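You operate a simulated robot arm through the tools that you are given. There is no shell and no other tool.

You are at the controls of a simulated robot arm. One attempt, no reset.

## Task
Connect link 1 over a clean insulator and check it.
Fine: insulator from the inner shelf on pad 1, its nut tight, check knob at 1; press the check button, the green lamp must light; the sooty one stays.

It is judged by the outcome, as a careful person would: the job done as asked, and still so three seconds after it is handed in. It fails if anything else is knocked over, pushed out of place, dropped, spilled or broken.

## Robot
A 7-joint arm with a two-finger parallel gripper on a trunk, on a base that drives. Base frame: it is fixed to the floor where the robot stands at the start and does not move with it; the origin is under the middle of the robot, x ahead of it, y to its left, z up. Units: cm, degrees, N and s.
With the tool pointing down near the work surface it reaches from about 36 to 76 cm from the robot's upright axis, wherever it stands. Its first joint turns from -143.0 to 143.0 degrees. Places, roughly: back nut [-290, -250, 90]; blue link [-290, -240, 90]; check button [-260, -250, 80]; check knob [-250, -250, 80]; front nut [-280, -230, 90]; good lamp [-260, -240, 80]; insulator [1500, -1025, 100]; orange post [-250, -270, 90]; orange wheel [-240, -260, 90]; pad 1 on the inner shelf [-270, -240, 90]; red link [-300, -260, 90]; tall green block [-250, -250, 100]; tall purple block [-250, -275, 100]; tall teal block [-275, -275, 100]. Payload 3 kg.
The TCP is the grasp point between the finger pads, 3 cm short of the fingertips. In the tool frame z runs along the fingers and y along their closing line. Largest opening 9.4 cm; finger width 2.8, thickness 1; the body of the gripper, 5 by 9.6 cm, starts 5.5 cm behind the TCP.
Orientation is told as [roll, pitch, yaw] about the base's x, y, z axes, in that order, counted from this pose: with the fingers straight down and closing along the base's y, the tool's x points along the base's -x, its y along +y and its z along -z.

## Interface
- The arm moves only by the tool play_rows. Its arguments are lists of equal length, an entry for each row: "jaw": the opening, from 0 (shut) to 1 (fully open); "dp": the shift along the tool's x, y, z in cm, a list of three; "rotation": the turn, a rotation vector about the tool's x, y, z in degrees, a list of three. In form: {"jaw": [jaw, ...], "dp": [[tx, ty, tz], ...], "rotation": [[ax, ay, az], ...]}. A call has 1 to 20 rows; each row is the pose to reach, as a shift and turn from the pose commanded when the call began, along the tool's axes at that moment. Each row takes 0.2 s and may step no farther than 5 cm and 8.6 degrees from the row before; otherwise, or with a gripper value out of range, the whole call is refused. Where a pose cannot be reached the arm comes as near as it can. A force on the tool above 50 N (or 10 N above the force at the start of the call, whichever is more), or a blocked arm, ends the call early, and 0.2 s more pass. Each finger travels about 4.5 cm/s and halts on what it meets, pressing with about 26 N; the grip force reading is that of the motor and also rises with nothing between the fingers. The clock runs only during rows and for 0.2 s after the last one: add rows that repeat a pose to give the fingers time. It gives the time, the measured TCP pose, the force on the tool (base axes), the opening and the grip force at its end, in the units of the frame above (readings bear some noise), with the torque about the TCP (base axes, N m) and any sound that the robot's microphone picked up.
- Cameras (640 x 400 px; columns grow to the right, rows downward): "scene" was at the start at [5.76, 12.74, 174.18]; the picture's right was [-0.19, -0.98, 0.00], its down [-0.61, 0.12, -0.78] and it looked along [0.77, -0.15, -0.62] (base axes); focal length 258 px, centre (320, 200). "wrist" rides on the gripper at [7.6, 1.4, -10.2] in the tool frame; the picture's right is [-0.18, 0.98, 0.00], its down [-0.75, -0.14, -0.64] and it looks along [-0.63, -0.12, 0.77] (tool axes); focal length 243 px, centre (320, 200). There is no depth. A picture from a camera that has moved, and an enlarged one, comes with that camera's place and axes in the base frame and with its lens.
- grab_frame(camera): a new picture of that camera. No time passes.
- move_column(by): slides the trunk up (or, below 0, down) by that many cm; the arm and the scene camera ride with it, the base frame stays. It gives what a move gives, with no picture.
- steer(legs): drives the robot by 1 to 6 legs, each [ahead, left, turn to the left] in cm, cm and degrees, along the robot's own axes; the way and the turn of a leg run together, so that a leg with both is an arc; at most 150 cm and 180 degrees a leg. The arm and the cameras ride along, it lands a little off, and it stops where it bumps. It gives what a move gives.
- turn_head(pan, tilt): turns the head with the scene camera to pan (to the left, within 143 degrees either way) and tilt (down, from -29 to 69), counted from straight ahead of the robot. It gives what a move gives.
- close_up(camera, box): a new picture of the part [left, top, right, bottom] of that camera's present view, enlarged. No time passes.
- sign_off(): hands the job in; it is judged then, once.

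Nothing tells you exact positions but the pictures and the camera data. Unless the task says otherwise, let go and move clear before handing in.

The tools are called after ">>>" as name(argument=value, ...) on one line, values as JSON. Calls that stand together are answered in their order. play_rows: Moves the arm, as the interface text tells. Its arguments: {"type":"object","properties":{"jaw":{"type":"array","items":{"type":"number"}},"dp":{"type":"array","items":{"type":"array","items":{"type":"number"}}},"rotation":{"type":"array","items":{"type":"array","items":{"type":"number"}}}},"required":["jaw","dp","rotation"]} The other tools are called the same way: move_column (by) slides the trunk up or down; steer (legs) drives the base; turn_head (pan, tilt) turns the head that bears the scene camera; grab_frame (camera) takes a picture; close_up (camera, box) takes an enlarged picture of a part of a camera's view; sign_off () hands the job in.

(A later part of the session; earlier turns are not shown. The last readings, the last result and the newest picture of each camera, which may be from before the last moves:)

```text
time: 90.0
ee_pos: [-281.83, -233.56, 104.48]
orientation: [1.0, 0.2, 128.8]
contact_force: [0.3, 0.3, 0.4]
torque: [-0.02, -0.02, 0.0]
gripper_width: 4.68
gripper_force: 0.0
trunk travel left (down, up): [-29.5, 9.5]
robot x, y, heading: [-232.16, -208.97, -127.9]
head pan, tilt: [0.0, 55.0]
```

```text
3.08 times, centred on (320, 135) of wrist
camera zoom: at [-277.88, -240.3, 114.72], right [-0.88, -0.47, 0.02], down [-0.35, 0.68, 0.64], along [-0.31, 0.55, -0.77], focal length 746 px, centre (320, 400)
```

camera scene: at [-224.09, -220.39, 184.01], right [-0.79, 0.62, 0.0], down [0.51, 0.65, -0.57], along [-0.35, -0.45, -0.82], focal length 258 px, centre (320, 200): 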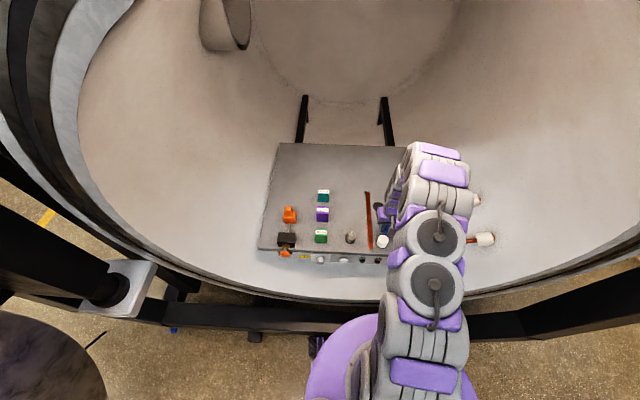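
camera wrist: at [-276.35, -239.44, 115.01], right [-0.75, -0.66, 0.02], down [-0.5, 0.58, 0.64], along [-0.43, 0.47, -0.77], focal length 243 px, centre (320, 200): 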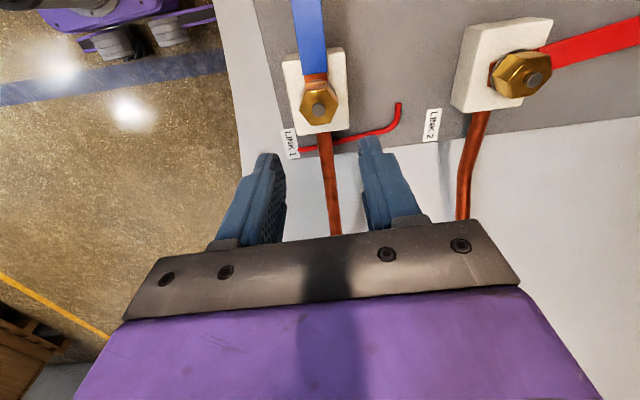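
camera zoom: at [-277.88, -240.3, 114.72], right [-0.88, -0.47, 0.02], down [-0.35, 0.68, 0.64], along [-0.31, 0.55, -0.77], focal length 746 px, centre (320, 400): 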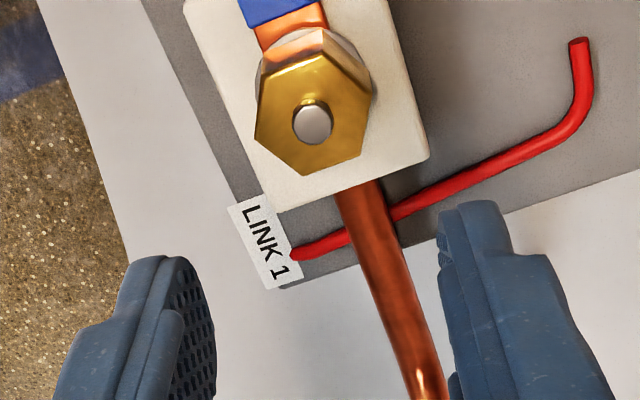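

The nut's orientation is unchanged, so it is tight against its stop. I'll rotate the gripper back and raise it, then look at the control panel.

>>> play_rows(jaw=[0.5, 0.5, 0.5, 0.5, 0.5, 0.5, 0.5, 0.5, 0.5, 0.5, 0.5, 0.5, 0.5, 0.5], dp=[[0, 0, -2], [0, 0, -4], [0, 0, -6], [0, 0, -8], [0, 0, -10], [0, 0, -12], [0, 0, -13], [0, 0, -14], [0, 0, -15], [0, 0, -15], [0, 0, -15], [0, 0, -15], [0, 0, -15], [0, 0, -15]], rotation=[[0, 0, -8], [0, 0, -16], [0, 0, -24], [0, 0, -32], [0, 0, -40], [0, 0, -48], [0, 0, -56], [0, 0, -64], [0, 0, -72], [0, 0, -80], [0, 0, -88], [0, 0, -96], [0, 0, -103.4], [0, 0, -103.4]])

>>> grab_frame(camera="wrist")

>>> grab_frame(camera="scene")

>>> close_up(camera="wrist", box=[200, 0, 520, 140])

```text
time: 93.0
ee_pos: [-281.55, -233.24, 119.38]
orientation: [-0.1, -1.1, -127.8]
contact_force: [-0.2, 1.1, -0.3]
torque: [0.02, 0.01, 0.0]
gripper_width: 4.7
gripper_force: 0.0
trunk travel left (down, up): [-29.5, 9.5]
robot x, y, heading: [-232.08, -208.69, -127.7]
head pan, tilt: [0.0, 55.0]
```

```text
taken
camera wrist: at [-275.56, -228.06, 129.51], right [0.67, -0.75, 0.0], down [-0.56, -0.5, 0.66], along [-0.49, -0.44, -0.75], focal length 243 px, centre (320, 200)
```

wrist: 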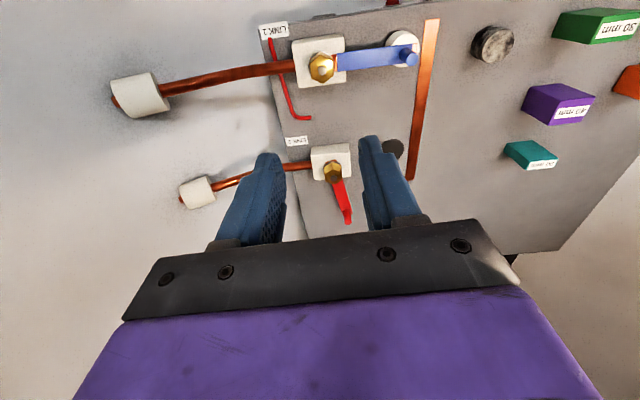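

```text
taken
camera scene: at [-223.81, -221.31, 183.93], right [-0.79, 0.61, 0.0], down [0.5, 0.65, -0.57], along [-0.35, -0.45, -0.82], focal length 258 px, centre (320, 200)
```

scene: 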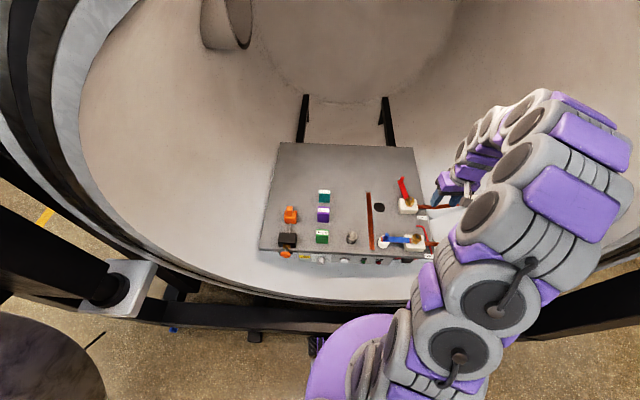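

```text
2.00 times, centred on (360, 70) of wrist
camera zoom: at [-275.56, -228.06, 129.51], right [0.67, -0.75, 0.0], down [-0.56, -0.5, 0.66], along [-0.49, -0.44, -0.75], focal length 485 px, centre (240, 460)
```

zoom: 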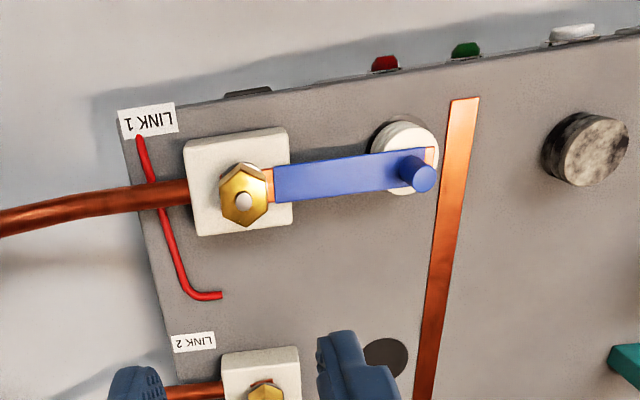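

The link, insulator and nut look right, and the sooty insulator is untouched. Now a close look at the control panel.

>>> close_up(camera="scene", box=[260, 225, 440, 285])

>>> close_up(camera="scene", box=[290, 245, 370, 280])

>>> close_up(camera="scene", box=[340, 220, 440, 280])

```text
3.56 times, centred on (350, 255) of scene
camera zoom: at [-223.81, -221.31, 183.93], right [-0.79, 0.61, 0.0], down [0.5, 0.65, -0.57], along [-0.35, -0.45, -0.82], focal length 918 px, centre (213, 4)
```

zoom: 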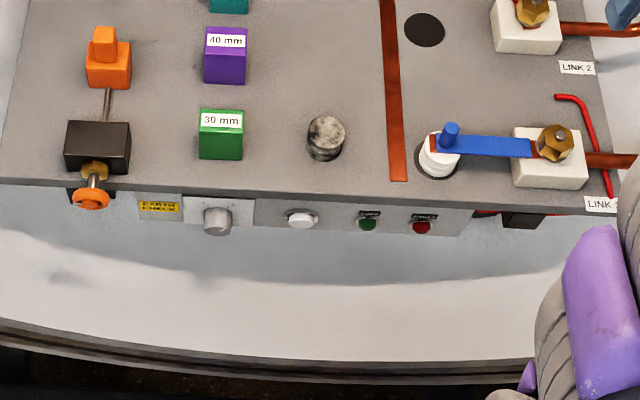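

```text
8.00 times, centred on (330, 262) of scene
camera zoom: at [-223.81, -221.31, 183.93], right [-0.79, 0.61, 0.0], down [0.5, 0.65, -0.57], along [-0.35, -0.45, -0.82], focal length 2065 px, centre (240, -300)
```

zoom: 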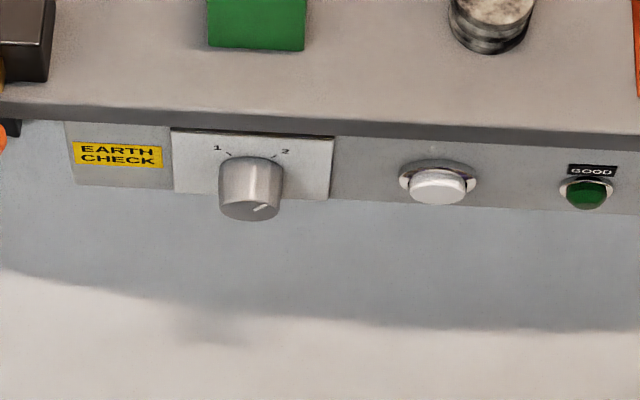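

```text
6.40 times, centred on (390, 250) of scene
camera zoom: at [-223.81, -221.31, 183.93], right [-0.79, 0.61, 0.0], down [0.5, 0.65, -0.57], along [-0.35, -0.45, -0.82], focal length 1652 px, centre (-128, -120)
```

zoom: 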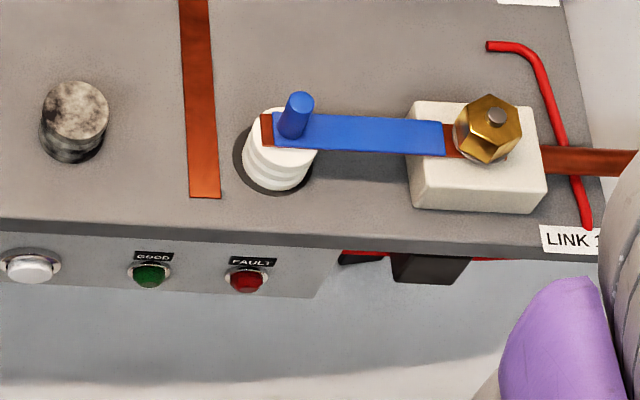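

The knob points at 2, so it must turn counterclockwise to 1. I'll back the base off and align it so the tool can work horizontally on the vertical panel.

>>> steer(legs=[[-24, 0, 0], [0, 10, 0], [0, 0, -3]])

>>> turn_head(pan=0, tilt=45)

>>> grab_frame(camera="scene")

>>> close_up(camera="scene", box=[240, 120, 440, 260])

```text
time: 95.9
ee_pos: [-256.95, -221.03, 120.08]
orientation: [-1.8, -1.0, -130.5]
contact_force: [-0.9, 0.1, 0.7]
torque: [0.08, -0.07, 0.02]
gripper_width: 4.69
gripper_force: 0.1
trunk travel left (down, up): [-29.5, 9.5]
robot x, y, heading: [-208.91, -196.56, -130.7]
head pan, tilt: [0.0, 55.0]
```

```text
time: 96.6
ee_pos: [-258.0, -219.75, 119.88]
orientation: [-0.9, -1.2, -130.3]
contact_force: [0.5, 0.1, 1.2]
torque: [0.0, 0.01, 0.0]
gripper_width: 4.69
gripper_force: 0.1
trunk travel left (down, up): [-29.5, 9.5]
robot x, y, heading: [-208.82, -197.22, -131.1]
head pan, tilt: [0.0, 45.0]
```

```text
taken
camera scene: at [-203.02, -209.14, 185.34], right [-0.75, 0.66, -0.01], down [0.47, 0.53, -0.71], along [-0.46, -0.54, -0.71], focal length 258 px, centre (320, 200)
```

scene: 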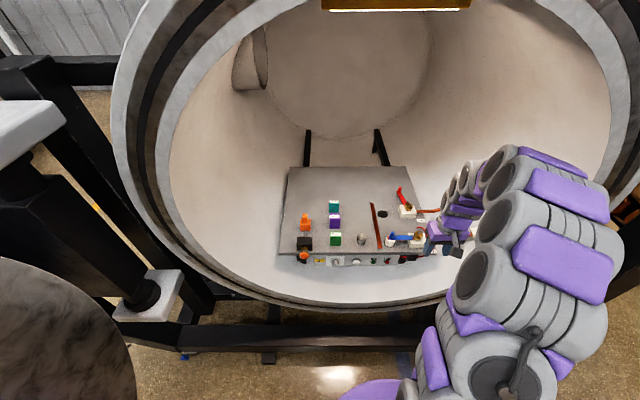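

```text
2.86 times, centred on (340, 190) of scene
camera zoom: at [-203.02, -209.14, 185.34], right [-0.75, 0.66, -0.01], down [0.47, 0.53, -0.71], along [-0.46, -0.54, -0.71], focal length 738 px, centre (263, 229)
```

zoom: 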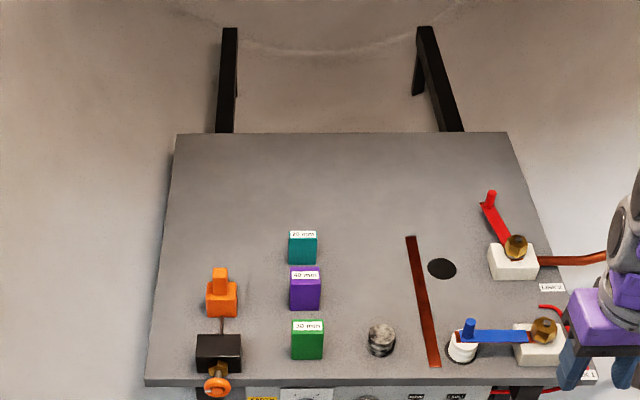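

The shelf edge is square in view now. I'll bring the arm in front of the panel, above the rim, before tilting the tool horizontal.

>>> play_rows(jaw=[0.5, 0.5, 0.5, 0.5, 0.5, 0.5, 0.5, 0.5, 0.5, 0.5], dp=[[0, 0, 0], [-1, 4, 1], [-2, 8, 3], [-4, 12, 5], [-5, 16, 7], [-6, 20, 9], [-7, 24, 11], [-8, 28, 13], [-8.9, 28.5, 15], [-8.9, 28.5, 15]], rotation=[[0, 0, 0], [0, 0, 0], [0, 0, 0], [0, 0, 0], [0, 0, 0], [0, 0, 0], [0, 0, 0], [0, 0, 0], [0, 0, 0], [0, 0, 0]])

>>> grab_frame(camera="scene")

>>> grab_frame(camera="wrist")

```text
time: 98.8
ee_pos: [-244.29, -243.44, 104.83]
orientation: [0.1, -1.1, -130.8]
contact_force: [-0.4, 0.3, -0.1]
torque: [-0.04, -0.05, -0.01]
gripper_width: 4.71
gripper_force: 0.0
trunk travel left (down, up): [-29.5, 9.5]
robot x, y, heading: [-209.18, -196.54, -130.9]
head pan, tilt: [0.0, 45.0]
```

```text
taken
camera scene: at [-202.57, -209.59, 185.25], right [-0.75, 0.66, 0.0], down [0.47, 0.53, -0.71], along [-0.46, -0.53, -0.71], focal length 258 px, centre (320, 200)
```

scene: 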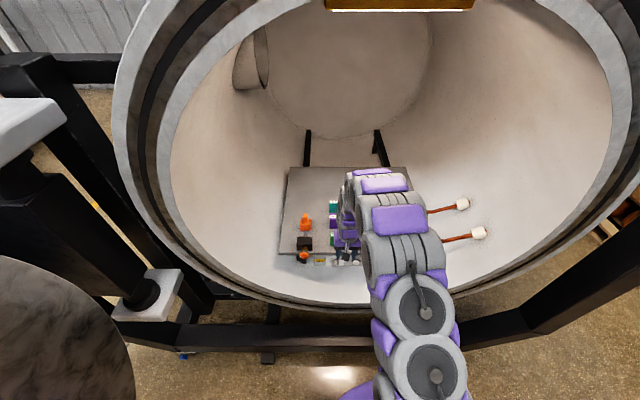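

```text
taken
camera wrist: at [-237.99, -238.41, 114.79], right [0.63, -0.78, 0.01], down [-0.59, -0.47, 0.66], along [-0.51, -0.41, -0.76], focal length 243 px, centre (320, 200)
```

wrist: 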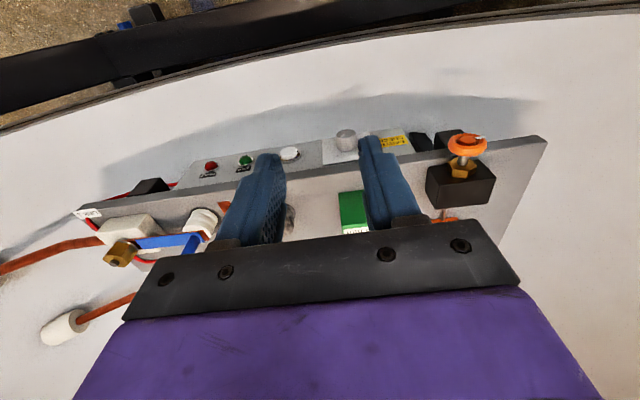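

>>> close_up(camera="wrist", box=[180, 90, 440, 200])

>>> play_rows(jaw=[0.5, 0.5, 0.5, 0.5, 0.5, 0.5], dp=[[0, 0, 0], [0, 0, 0], [0, 0, 0], [0, 0, 0], [0, 0, 0], [0, 0, 0]], rotation=[[0, -8, 0], [0, -16, 0], [0, -24, 0], [0, -32, 0], [0, -40, 0], [0, -45, 0]])

>>> grab_frame(camera="wrist")

>>> grab_frame(camera="scene")

```text
2.46 times, centred on (310, 145) of wrist
camera zoom: at [-237.99, -238.41, 114.79], right [0.63, -0.78, 0.01], down [-0.59, -0.47, 0.66], along [-0.51, -0.41, -0.76], focal length 597 px, centre (345, 335)
```

zoom: 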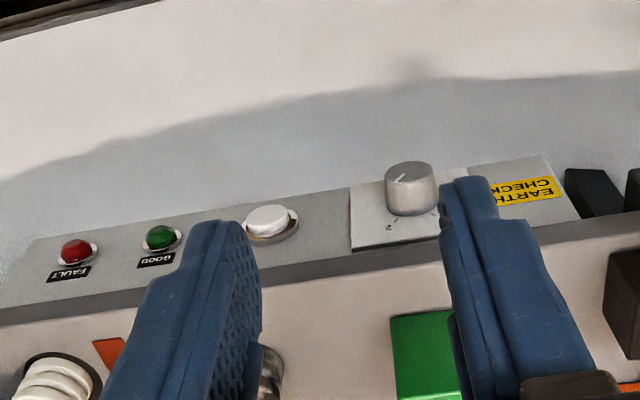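

```text
time: 100.2
ee_pos: [-241.56, -245.89, 104.44]
orientation: [-1.8, -46.1, -128.9]
contact_force: [-0.4, -0.9, 1.0]
torque: [0.01, 0.04, 0.01]
gripper_width: 4.7
gripper_force: 0.1
trunk travel left (down, up): [-29.5, 9.5]
robot x, y, heading: [-208.82, -196.86, -131.1]
head pan, tilt: [0.0, 45.0]
```

```text
taken
camera wrist: at [-232.17, -237.27, 105.93], right [0.67, -0.74, 0.11], down [-0.13, 0.03, 0.99], along [-0.73, -0.68, -0.07], focal length 243 px, centre (320, 200)
```

wrist: 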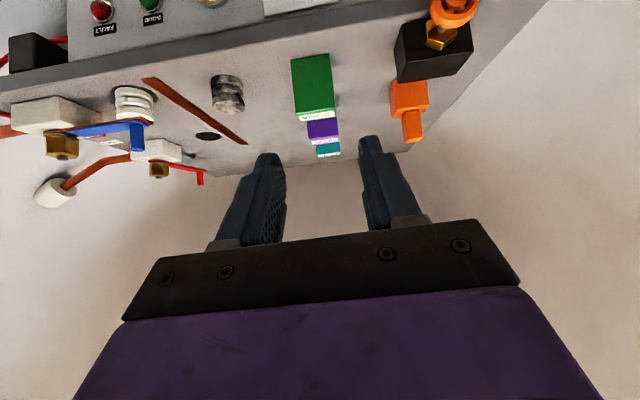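

```text
taken
camera scene: at [-199.83, -212.01, 185.01], right [-0.76, 0.66, 0.01], down [0.46, 0.54, -0.71], along [-0.47, -0.53, -0.71], focal length 258 px, centre (320, 200)
```

scene: 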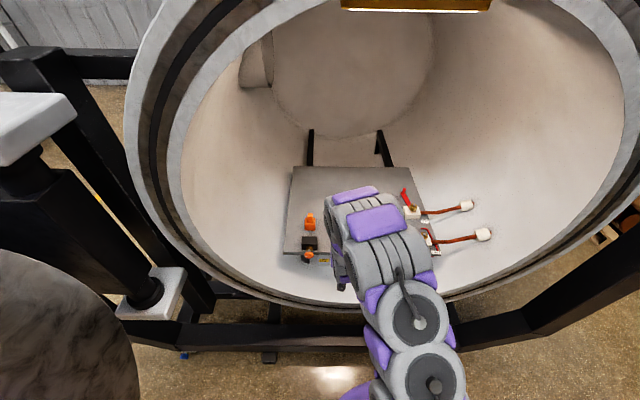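

>>> play_rows(jaw=[0.5, 0.5, 0.5, 0.5], dp=[[0, 0, 0], [0, 0, 0], [0, 0, 0], [0, 0, 0]], rotation=[[0, 0, 0], [0, 0, 0], [0, 0, 0], [0, 0, 0]])

>>> grab_frame(camera="scene")

```text
time: 101.2
ee_pos: [-242.5, -245.14, 104.51]
orientation: [-1.2, -46.0, -129.6]
contact_force: [0.5, 0.1, 1.0]
torque: [0.06, 0.02, -0.02]
gripper_width: 4.69
gripper_force: 0.0
trunk travel left (down, up): [-29.5, 9.5]
robot x, y, heading: [-208.77, -196.57, -131.0]
head pan, tilt: [0.0, 45.0]
```

```text
taken
camera scene: at [-200.27, -211.61, 185.04], right [-0.76, 0.66, 0.01], down [0.46, 0.54, -0.71], along [-0.47, -0.53, -0.71], focal length 258 px, centre (320, 200)
```

scene: 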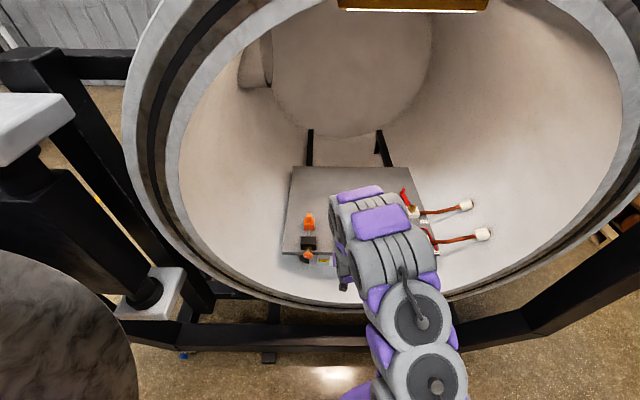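

>>> play_rows(jaw=[0.5, 0.5, 0.5, 0.5, 0.5, 0.5, 0.5, 0.5, 0.5, 0.5], dp=[[0, 0, 0], [0, 0, 0], [0, 0, 0], [0, 0, 0], [0, 0, 0], [0, 0, 0], [0, 0, 0], [0, 0, 0], [0, 0, 0], [0, 0, 0]], rotation=[[0, 0, 0], [0, 0, 0], [0, 0, 0], [0, 0, 0], [0, 0, 0], [0, 0, 0], [0, 0, 0], [0, 0, 0], [0, 0, 0], [0, 0, 0]])

```text
time: 103.4
ee_pos: [-243.13, -244.5, 104.43]
orientation: [-0.6, -46.1, -129.9]
contact_force: [-0.5, 0.6, 0.3]
torque: [0.01, -0.01, 0.02]
gripper_width: 4.68
gripper_force: 0.1
trunk travel left (down, up): [-29.5, 9.5]
robot x, y, heading: [-208.87, -196.82, -131.0]
head pan, tilt: [0.0, 45.0]
```

The body sways slowly after moves but settles. Continuing to tilt the tool to horizontal.

>>> play_rows(jaw=[0.5, 0.5, 0.5, 0.5, 0.5, 0.5, 0.5, 0.5, 0.5, 0.5], dp=[[0, 0, 0], [0, 0, 0], [0, 0, 0], [0, 0, 0], [0, 0, 0], [0, 0, 0], [0, 0, 0], [0, 0, 0], [0, 0, 0], [0, 0, 0]], rotation=[[0, -7, 0], [0, -14, 0], [0, -21, 0], [0, -28, 0], [0, -35, 0], [0, -42, 0], [0, -44, 0], [0, -44, 0], [0, -44, 0], [0, -44, 0]])

>>> grab_frame(camera="wrist")

>>> grab_frame(camera="scene")

```text
time: 105.6
ee_pos: [-243.09, -244.8, 104.56]
orientation: [-96.4, -89.4, -34.1]
contact_force: [-0.1, 0.4, 0.1]
torque: [0.01, -0.01, -0.02]
gripper_width: 4.75
gripper_force: 0.0
out of reach, approached as far as the arm can: row 6
trunk travel left (down, up): [-29.5, 9.5]
robot x, y, heading: [-208.78, -196.89, -130.9]
head pan, tilt: [0.0, 45.0]
```

```text
taken
camera wrist: at [-235.28, -237.82, 96.91], right [0.75, -0.64, 0.17], down [0.32, 0.58, 0.75], along [-0.58, -0.51, 0.63], focal length 243 px, centre (320, 200)
```

wrist: 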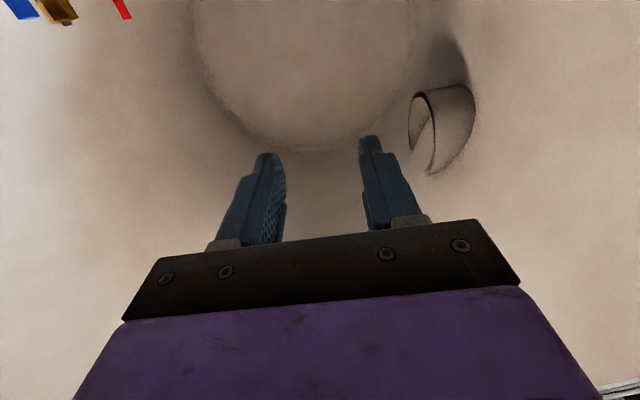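

```text
taken
camera scene: at [-201.81, -210.26, 185.2], right [-0.75, 0.66, 0.0], down [0.46, 0.54, -0.71], along [-0.46, -0.53, -0.71], focal length 258 px, centre (320, 200)
```

scene: 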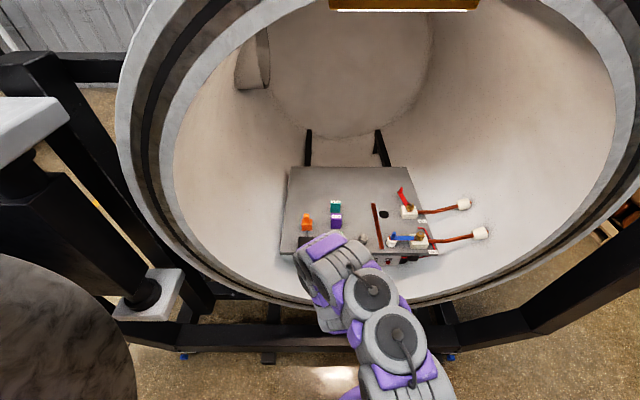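

Horizontal works, but the camera would hang low near the chamber rim. I'll tilt the tool back to about 30° below horizontal for clearance, and pre-roll it 45° clockwise for the knob turn.

>>> play_rows(jaw=[0.5, 0.5, 0.5, 0.5, 0.5], dp=[[0, 0, 0], [0, 0, 0], [0, 0, 0], [0, 0, 0], [0, 0, 0]], rotation=[[0, 8, 0], [0, 16, 0], [0, 24, 0], [0, 30, 0], [0, 30, 0]])

>>> play_rows(jaw=[0.5, 0.5, 0.5, 0.5, 0.5, 0.5, 0.5], dp=[[0, 0, 0], [0, 0, 0], [0, 0, 0], [0, 0, 0], [0, 0, 0], [0, 0, 0], [0, 0, 0]], rotation=[[-4, 0, 6.9], [-8, 0, 13.8], [-12, 0, 20.8], [-16, 0, 27.7], [-20, 0, 34.6], [-22.5, 0, 39], [-22.5, 0, 39]])

>>> grab_frame(camera="wrist")

>>> grab_frame(camera="scene")

```text
time: 106.8
ee_pos: [-242.95, -244.78, 104.66]
orientation: [-1.2, -59.9, -129.4]
contact_force: [-0.5, 0.2, 1.1]
torque: [0.03, 0.01, 0.01]
gripper_width: 4.7
gripper_force: 0.1
trunk travel left (down, up): [-29.5, 9.5]
robot x, y, heading: [-208.95, -196.65, -131.0]
head pan, tilt: [0.0, 45.0]
```

```text
time: 108.4
ee_pos: [-243.08, -244.76, 104.49]
orientation: [63.2, -38.2, 178.9]
contact_force: [-0.5, 0.3, -0.3]
torque: [0.02, -0.02, -0.02]
gripper_width: 4.68
gripper_force: 0.0
trunk travel left (down, up): [-29.5, 9.5]
robot x, y, heading: [-208.46, -196.86, -131.1]
head pan, tilt: [0.0, 45.0]
```

```text
taken
camera wrist: at [-233.15, -236.41, 104.49], right [0.39, -0.45, 0.8], down [-0.48, 0.65, 0.59], along [-0.79, -0.62, 0.03], focal length 243 px, centre (320, 200)
```

wrist: 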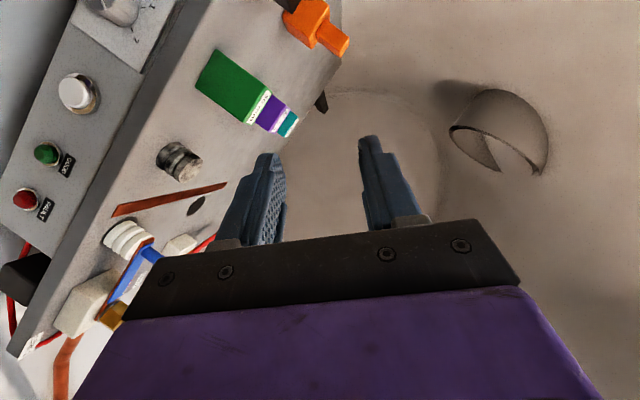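

```text
taken
camera scene: at [-202.02, -210.09, 185.22], right [-0.75, 0.66, 0.0], down [0.47, 0.54, -0.71], along [-0.46, -0.53, -0.71], focal length 258 px, centre (320, 200)
```

scene: 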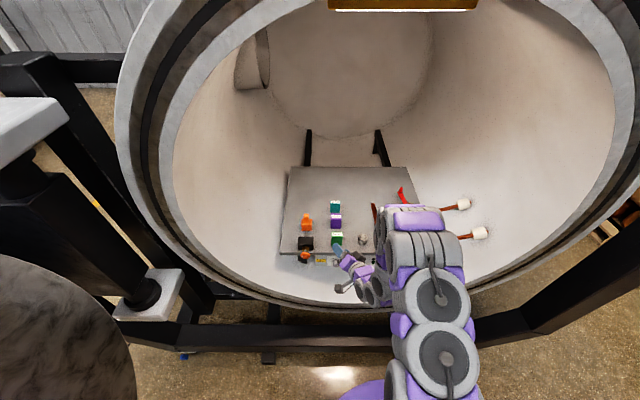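

Now I'll lower the column in steps toward panel height.

>>> move_column(by=-14)

>>> grab_frame(camera="wrist")

>>> grab_frame(camera="scene")

```text
time: 110.1
ee_pos: [-243.07, -244.73, 90.59]
orientation: [63.1, -38.2, 179.0]
contact_force: [1.2, -0.7, 0.5]
torque: [0.0, 0.0, 0.02]
gripper_width: 4.7
gripper_force: 0.1
trunk travel left (down, up): [-15.5, 23.5]
robot x, y, heading: [-209.1, -197.12, -131.3]
head pan, tilt: [0.0, 45.0]
```

```text
taken
camera wrist: at [-233.14, -236.41, 90.49], right [0.39, -0.45, 0.8], down [-0.48, 0.65, 0.6], along [-0.79, -0.62, 0.03], focal length 243 px, centre (320, 200)
```

wrist: 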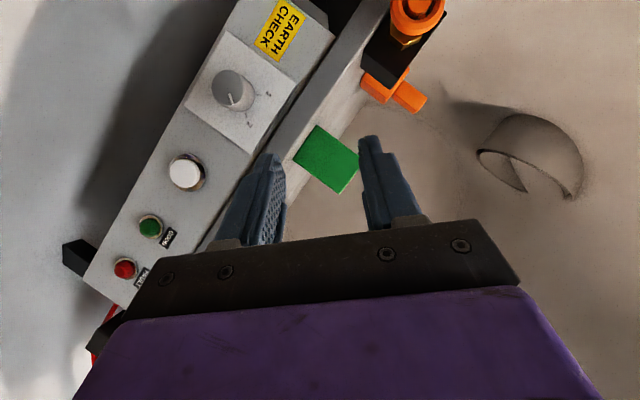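

```text
taken
camera scene: at [-201.98, -210.07, 171.23], right [-0.75, 0.66, 0.0], down [0.46, 0.54, -0.71], along [-0.46, -0.53, -0.71], focal length 258 px, centre (320, 200)
```

scene: 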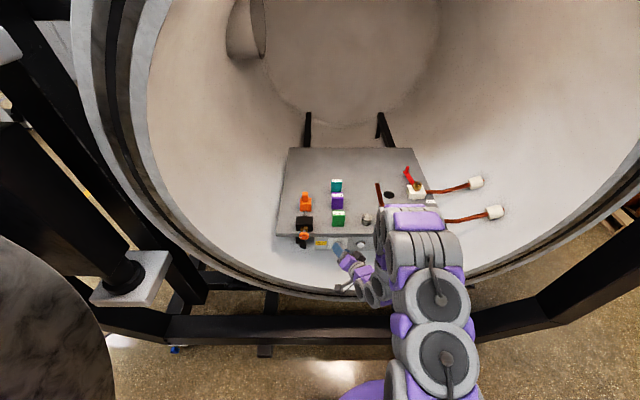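

I can see the panel face squarely: the knob is at about z 78.4 and the white button 10 cm to its right. I'll lower the rest of the way, opening the jaw wider, and re-check.

>>> move_column(by=-11)

>>> play_rows(jaw=[0.6, 0.7, 0.7, 0.7, 0.7, 0.7], dp=[[0, 0, 0], [0, 0, 0], [0, 0, 0], [0, 0, 0], [0, 0, 0], [0, 0, 0]], rotation=[[0, 0, 0], [0, 0, 0], [0, 0, 0], [0, 0, 0], [0, 0, 0], [0, 0, 0]])

>>> grab_frame(camera="wrist")

>>> grab_frame(camera="scene")

```text
time: 111.5
ee_pos: [-243.02, -244.72, 79.55]
orientation: [63.1, -38.2, 179.0]
contact_force: [0.6, -0.8, 1.0]
torque: [0.0, -0.01, 0.0]
gripper_width: 4.7
gripper_force: 0.0
trunk travel left (down, up): [-4.5, 34.5]
robot x, y, heading: [-209.03, -197.12, -131.0]
head pan, tilt: [0.0, 45.0]
```

```text
time: 112.9
ee_pos: [-242.92, -244.76, 79.52]
orientation: [63.0, -38.2, 179.0]
contact_force: [-0.4, -0.1, 0.0]
torque: [0.0, -0.02, 0.01]
gripper_width: 6.59
gripper_force: 0.0
trunk travel left (down, up): [-4.5, 34.5]
robot x, y, heading: [-208.91, -196.87, -130.8]
head pan, tilt: [0.0, 45.0]
```

```text
taken
camera wrist: at [-233.14, -236.41, 79.47], right [0.39, -0.45, 0.8], down [-0.48, 0.64, 0.6], along [-0.79, -0.62, 0.03], focal length 243 px, centre (320, 200)
```

wrist: 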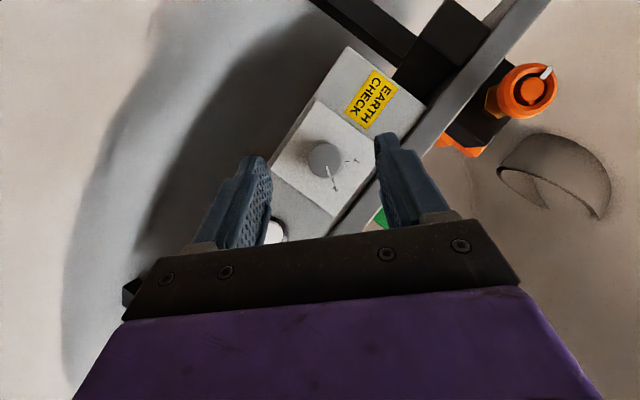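

```text
taken
camera scene: at [-201.97, -210.05, 160.22], right [-0.75, 0.66, 0.0], down [0.47, 0.54, -0.71], along [-0.46, -0.53, -0.71], focal length 258 px, centre (320, 200)
```

scene: 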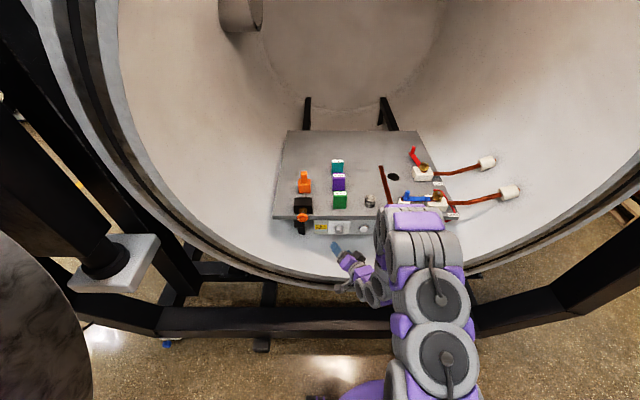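

>>> close_up(camera="wrist", box=[250, 110, 400, 220])

>>> close_up(camera="scene", box=[290, 200, 400, 300])

```text
3.64 times, centred on (325, 165) of wrist
camera zoom: at [-233.14, -236.41, 79.47], right [0.39, -0.45, 0.8], down [-0.48, 0.64, 0.6], along [-0.79, -0.62, 0.03], focal length 882 px, centre (302, 327)
```

zoom: 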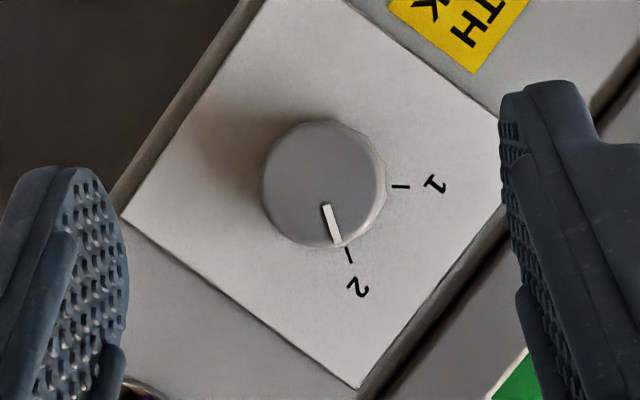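

```text
4.00 times, centred on (345, 250) of scene
camera zoom: at [-201.97, -210.05, 160.22], right [-0.75, 0.66, 0.0], down [0.47, 0.54, -0.71], along [-0.46, -0.53, -0.71], focal length 1033 px, centre (220, 0)
```

zoom: 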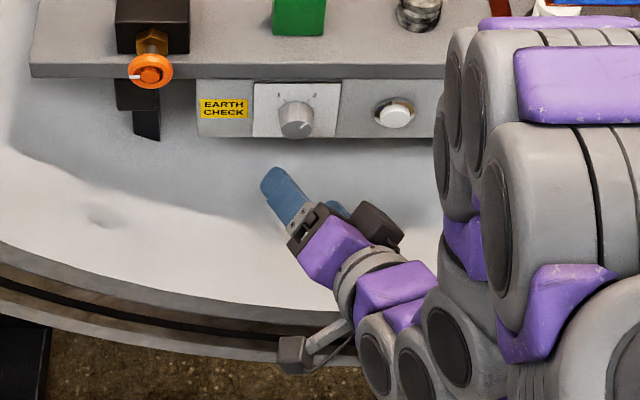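

The knob is a 3.4 cm round dial pointing at 2; it needs about 70° counterclockwise. I'll move straight in toward it.

>>> play_rows(jaw=[0.7, 0.7, 0.7, 0.7], dp=[[-1.3, -0.12, 2.4], [-2.65, -0.24, 4.86], [-3.1, -0.29, 5.8], [-3.1, -0.29, 5.8]], rotation=[[0, 0, 0], [0, 0, 0], [0, 0, 0], [0, 0, 0]])

>>> grab_frame(camera="wrist")

>>> close_up(camera="scene", box=[290, 200, 400, 300])

```text
time: 113.9
ee_pos: [-247.27, -249.69, 79.11]
orientation: [63.1, -38.2, 179.0]
contact_force: [-0.8, -0.4, -0.5]
torque: [0.02, 0.01, 0.0]
gripper_width: 6.55
gripper_force: 0.2
trunk travel left (down, up): [-4.5, 34.5]
robot x, y, heading: [-208.78, -196.9, -131.3]
head pan, tilt: [0.0, 45.0]
```

```text
taken
camera wrist: at [-237.4, -241.34, 79.06], right [0.39, -0.45, 0.8], down [-0.48, 0.65, 0.6], along [-0.79, -0.62, 0.03], focal length 243 px, centre (320, 200)
```

wrist: 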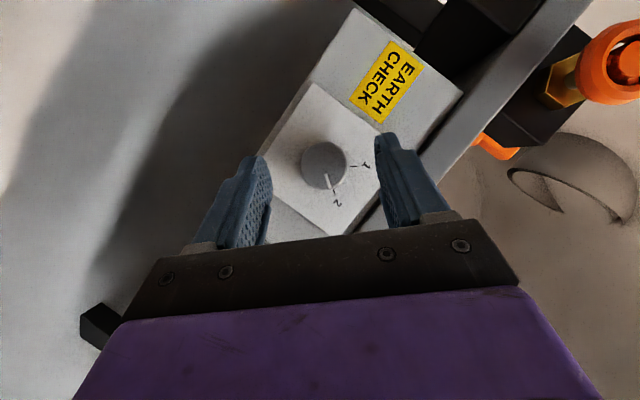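

```text
4.00 times, centred on (345, 250) of scene
camera zoom: at [-201.99, -210.08, 160.22], right [-0.75, 0.66, 0.0], down [0.47, 0.54, -0.71], along [-0.46, -0.53, -0.71], focal length 1033 px, centre (220, 0)
```

zoom: 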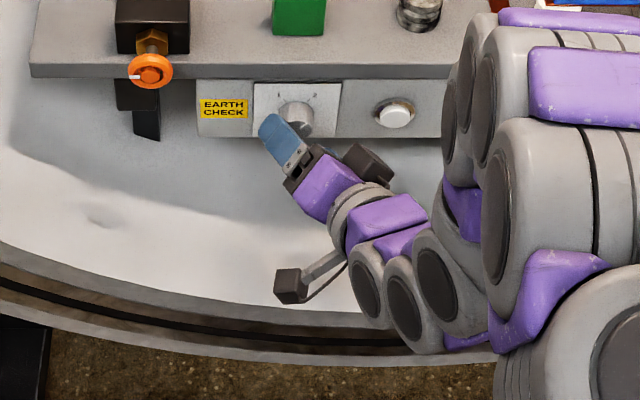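

On track. Final approach onto the knob, then close.

>>> play_rows(jaw=[0.7, 0.7, 0.55, 0.4, 0.3, 0.2, 0.2], dp=[[-1.0, -0.04, 1.6], [-1.89, -0.08, 3.02], [-1.89, -0.08, 3.02], [-1.89, -0.08, 3.02], [-1.89, -0.08, 3.02], [-1.89, -0.08, 3.02], [-1.89, -0.08, 3.02]], rotation=[[0, 0, 0], [0, 0, 0], [0, 0, 0], [0, 0, 0], [0, 0, 0], [0, 0, 0], [0, 0, 0]])

>>> grab_frame(camera="wrist")

>>> close_up(camera="scene", box=[290, 200, 400, 300])

```text
time: 114.6
ee_pos: [-248.84, -251.52, 79.14]
orientation: [62.8, -38.0, 179.8]
contact_force: [20.9, 31.0, 25.0]
torque: [-1.73, 0.41, 0.78]
gripper_width: 6.02
gripper_force: 7.4
trunk travel left (down, up): [-4.5, 34.5]
robot x, y, heading: [-208.98, -196.63, -130.8]
head pan, tilt: [0.0, 45.0]
stopped in row 3: the force on the tool passed its limit at 62 N (the readings are from after the stop); the commanded pose is now the measured one
```

```text
taken
camera wrist: at [-239.04, -243.11, 79.19], right [0.39, -0.45, 0.8], down [-0.49, 0.64, 0.6], along [-0.78, -0.63, 0.03], focal length 243 px, centre (320, 200)
```

wrist: 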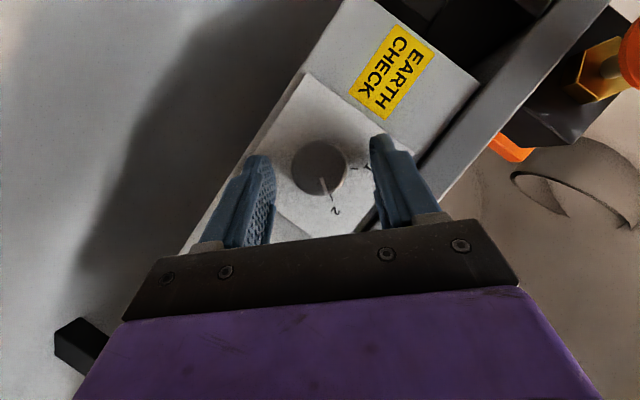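

```text
4.00 times, centred on (345, 250) of scene
camera zoom: at [-201.62, -208.95, 160.34], right [-0.75, 0.66, 0.0], down [0.46, 0.53, -0.71], along [-0.46, -0.54, -0.7], focal length 1033 px, centre (220, 0)
```

zoom: 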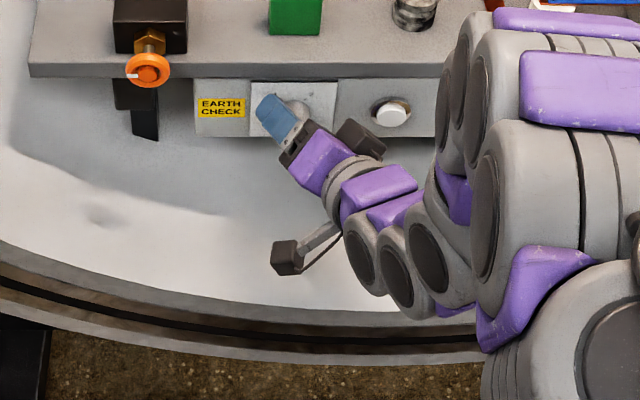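

The fingertip corners touched the panel plate, so the knob starts nearer than I thought; they already overlap it. I'll back off slightly, recentre and close.

>>> play_rows(jaw=[0.65, 0.65, 0.65, 0.65, 0.65, 0.65], dp=[[-0.12, 0.04, -0.42], [0.2, 0.04, -1.0], [0.2, 0.04, -1.0], [0.2, 0.04, -1.0], [0.2, 0.04, -1.0], [0.2, 0.04, -1.0]], rotation=[[0, 0, 0], [0, 0, 0], [0, 0, 0], [0, 0, 0], [0, 0, 0], [0, 0, 0]])

>>> close_up(camera="wrist", box=[220, 90, 420, 240])

>>> close_up(camera="scene", box=[300, 200, 400, 270])

```text
time: 116.0
ee_pos: [-248.64, -251.03, 79.13]
orientation: [62.3, -37.7, 180.0]
contact_force: [0.4, 0.0, -0.8]
torque: [0.04, 0.0, 0.0]
gripper_width: 6.11
gripper_force: 0.0
trunk travel left (down, up): [-4.5, 34.5]
robot x, y, heading: [-208.61, -196.65, -130.8]
head pan, tilt: [0.0, 45.0]
```

```text
2.67 times, centred on (320, 165) of wrist
camera zoom: at [-238.83, -242.73, 79.12], right [0.39, -0.46, 0.8], down [-0.49, 0.63, 0.6], along [-0.78, -0.62, 0.02], focal length 647 px, centre (320, 293)
```

zoom: 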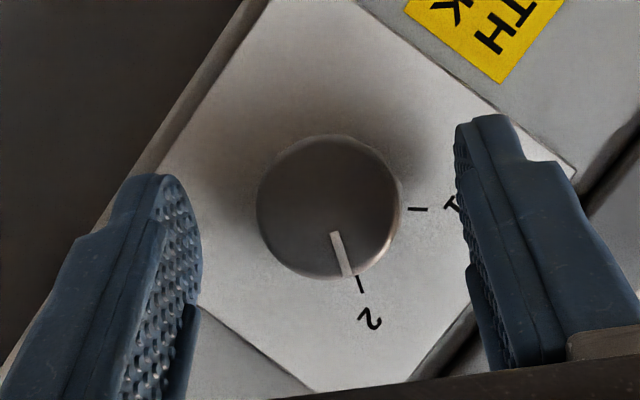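

```text
5.71 times, centred on (350, 235) of scene
camera zoom: at [-202.05, -210.06, 160.22], right [-0.75, 0.66, 0.0], down [0.47, 0.54, -0.71], along [-0.46, -0.53, -0.71], focal length 1475 px, centre (149, 0)
```

zoom: 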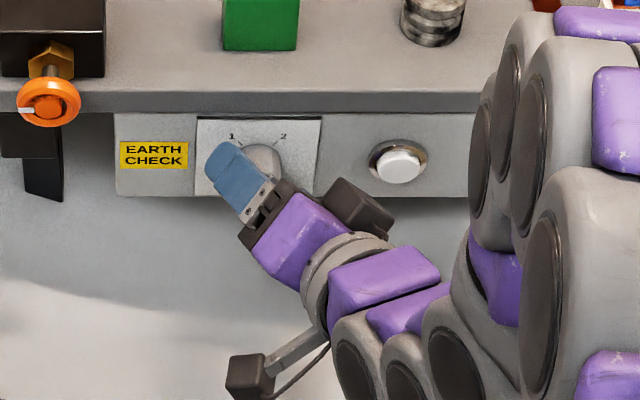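

Clear now and well centred. A small advance, then close gently on the knob.

>>> play_rows(jaw=[0.65, 0.55, 0.45, 0.38, 0.34, 0.3, 0.25, 0.2], dp=[[-0.4, 0.08, 0.17], [-0.4, 0.08, 0.17], [-0.4, 0.08, 0.17], [-0.4, 0.08, 0.17], [-0.4, 0.08, 0.17], [-0.4, 0.08, 0.17], [-0.4, 0.08, 0.17], [-0.4, 0.08, 0.17]], rotation=[[0, 0, 0], [0, 0, 0], [0, 0, 0], [0, 0, 0], [0, 0, 0], [0, 0, 0], [0, 0, 0], [0, 0, 0]])

>>> close_up(camera="wrist", box=[220, 90, 420, 240])

```text
time: 117.8
ee_pos: [-248.88, -251.34, 79.28]
orientation: [62.2, -37.8, 180.0]
contact_force: [1.0, 0.1, 3.2]
torque: [0.08, -0.11, 0.19]
gripper_width: 3.26
gripper_force: 45.7
trunk travel left (down, up): [-4.5, 34.5]
robot x, y, heading: [-208.66, -196.68, -131.2]
head pan, tilt: [0.0, 45.0]
```

```text
2.67 times, centred on (320, 165) of wrist
camera zoom: at [-239.08, -242.94, 79.38], right [0.39, -0.46, 0.8], down [-0.49, 0.63, 0.6], along [-0.78, -0.62, 0.02], focal length 647 px, centre (320, 293)
```

zoom: 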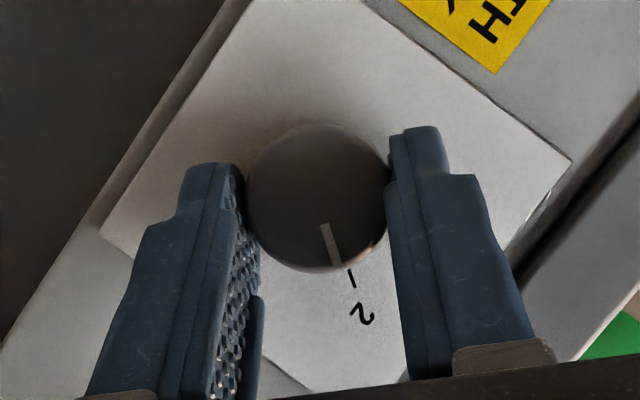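

The knob is held. I'll turn it counterclockwise about its own axis, first about 39°, and check the pointer.

>>> play_rows(jaw=[0.2, 0.2, 0.2, 0.2, 0.2], dp=[[0.01, 0.176, 0.006], [0.041, 0.348, 0.024], [0.092, 0.514, 0.053], [0.162, 0.671, 0.094], [0.25, 0.815, 0.145]], rotation=[[3.9, 0, -6.75], [7.8, 0, -13.5], [11.7, 0, -20.3], [15.6, 0, -27], [19.5, 0, -33.8]])

>>> close_up(camera="wrist", box=[220, 90, 420, 240])

```text
time: 119.0
ee_pos: [-248.45, -251.77, 79.6]
orientation: [10.3, -58.9, -138.9]
contact_force: [-3.6, 1.7, -4.4]
torque: [0.42, -0.34, -0.56]
gripper_width: 3.29
gripper_force: 44.8
trunk travel left (down, up): [-4.5, 34.5]
robot x, y, heading: [-208.7, -196.84, -131.2]
head pan, tilt: [0.0, 45.0]
```

```text
2.67 times, centred on (320, 165) of wrist
camera zoom: at [-238.89, -243.05, 78.43], right [0.68, -0.69, 0.25], down [-0.07, 0.28, 0.96], along [-0.73, -0.67, 0.14], focal length 647 px, centre (320, 293)
```

zoom: 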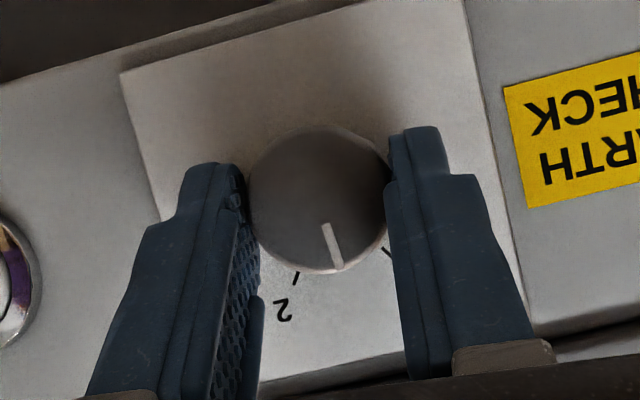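

The pointer is moving with the gripper, now midway. Continuing to 1.

>>> play_rows(jaw=[0.2, 0.2, 0.2, 0.2, 0.2], dp=[[0.01, 0.176, 0.006], [0.041, 0.348, 0.024], [0.092, 0.514, 0.053], [0.162, 0.671, 0.094], [0.162, 0.671, 0.094]], rotation=[[3.9, 0, -6.75], [7.8, 0, -13.5], [11.7, 0, -20.3], [15.6, 0, -27], [15.6, 0, -27]])

>>> close_up(camera="wrist", box=[220, 90, 420, 240])

>>> close_up(camera="scene", box=[300, 200, 400, 270])

```text
time: 120.2
ee_pos: [-247.97, -252.09, 79.59]
orientation: [-43.3, -50.6, -93.6]
contact_force: [-11.2, 7.7, 2.0]
torque: [-0.1, -0.61, -0.86]
gripper_width: 3.21
gripper_force: 45.1
trunk travel left (down, up): [-4.5, 34.5]
robot x, y, heading: [-208.99, -196.65, -131.1]
head pan, tilt: [0.0, 45.0]
```

```text
2.67 times, centred on (320, 165) of wrist
camera zoom: at [-239.11, -242.82, 77.7], right [0.67, -0.68, -0.28], down [0.34, -0.06, 0.94], along [-0.66, -0.73, 0.19], focal length 647 px, centre (320, 293)
```

zoom: 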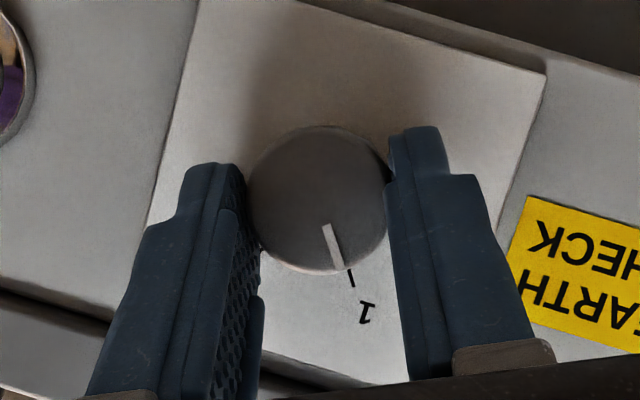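

```text
5.71 times, centred on (350, 235) of scene
camera zoom: at [-202.24, -209.87, 160.25], right [-0.75, 0.66, 0.0], down [0.47, 0.53, -0.71], along [-0.46, -0.53, -0.71], focal length 1475 px, centre (149, 0)
```

zoom: 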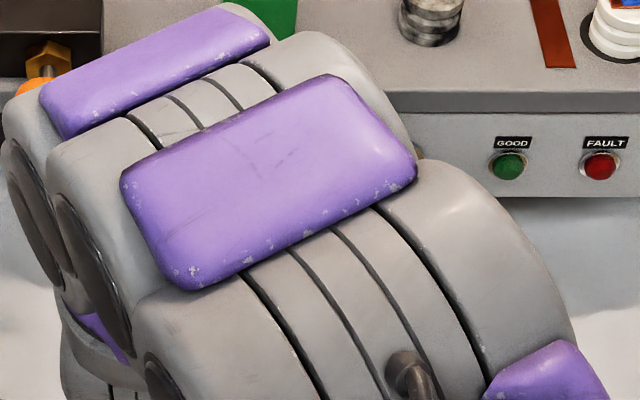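

The pointer now sits exactly on 1. I'll release and back straight out.

>>> play_rows(jaw=[0.35, 0.5, 0.6, 0.65, 0.65, 0.65, 0.65, 0.65, 0.65], dp=[[0, 0, 0], [0, 0, 0], [0, 0, 0], [0, 0, 0], [0.5, 0, -0.87], [1.5, 0, -2.6], [2.5, 0, -4.33], [3.5, 0, -6.06], [3.5, 0, -6.06]], rotation=[[0, 0, 0], [0, 0, 0], [0, 0, 0], [0, 0, 0], [0, 0, 0], [0, 0, 0], [0, 0, 0], [0, 0, 0], [0, 0, 0]])

>>> grab_frame(camera="wrist")

>>> grab_frame(camera="scene")

```text
time: 122.2
ee_pos: [-243.25, -246.87, 79.53]
orientation: [-43.5, -50.6, -93.4]
contact_force: [-0.4, 0.2, -0.2]
torque: [0.01, -0.01, 0.02]
gripper_width: 6.12
gripper_force: 0.0
trunk travel left (down, up): [-4.5, 34.5]
robot x, y, heading: [-209.09, -196.94, -130.8]
head pan, tilt: [0.0, 45.0]
```

```text
taken
camera wrist: at [-234.59, -237.59, 77.69], right [0.67, -0.68, -0.29], down [0.34, -0.06, 0.94], along [-0.66, -0.73, 0.19], focal length 243 px, centre (320, 200)
```

wrist: 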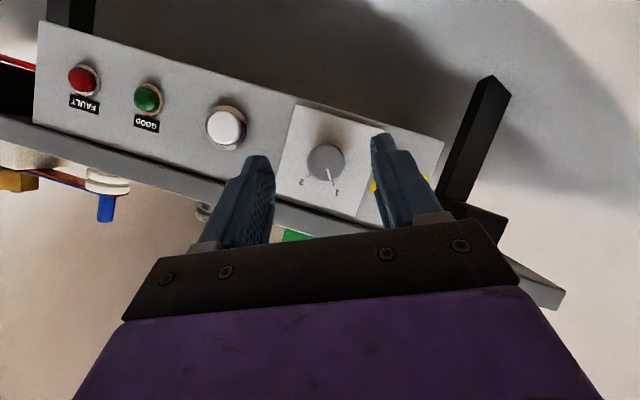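

```text
taken
camera scene: at [-201.83, -210.16, 160.2], right [-0.75, 0.66, 0.0], down [0.46, 0.54, -0.71], along [-0.46, -0.53, -0.71], focal length 258 px, centre (320, 200)
```

scene: 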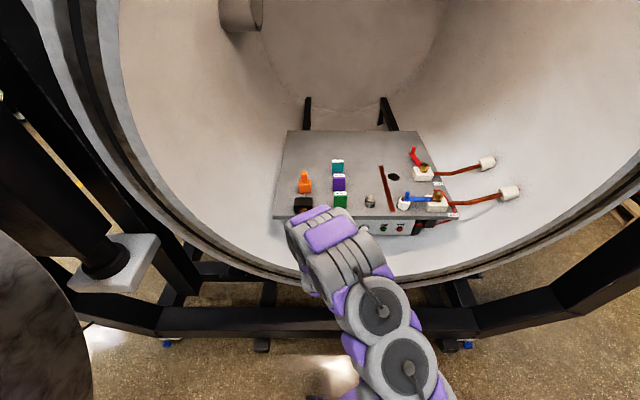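

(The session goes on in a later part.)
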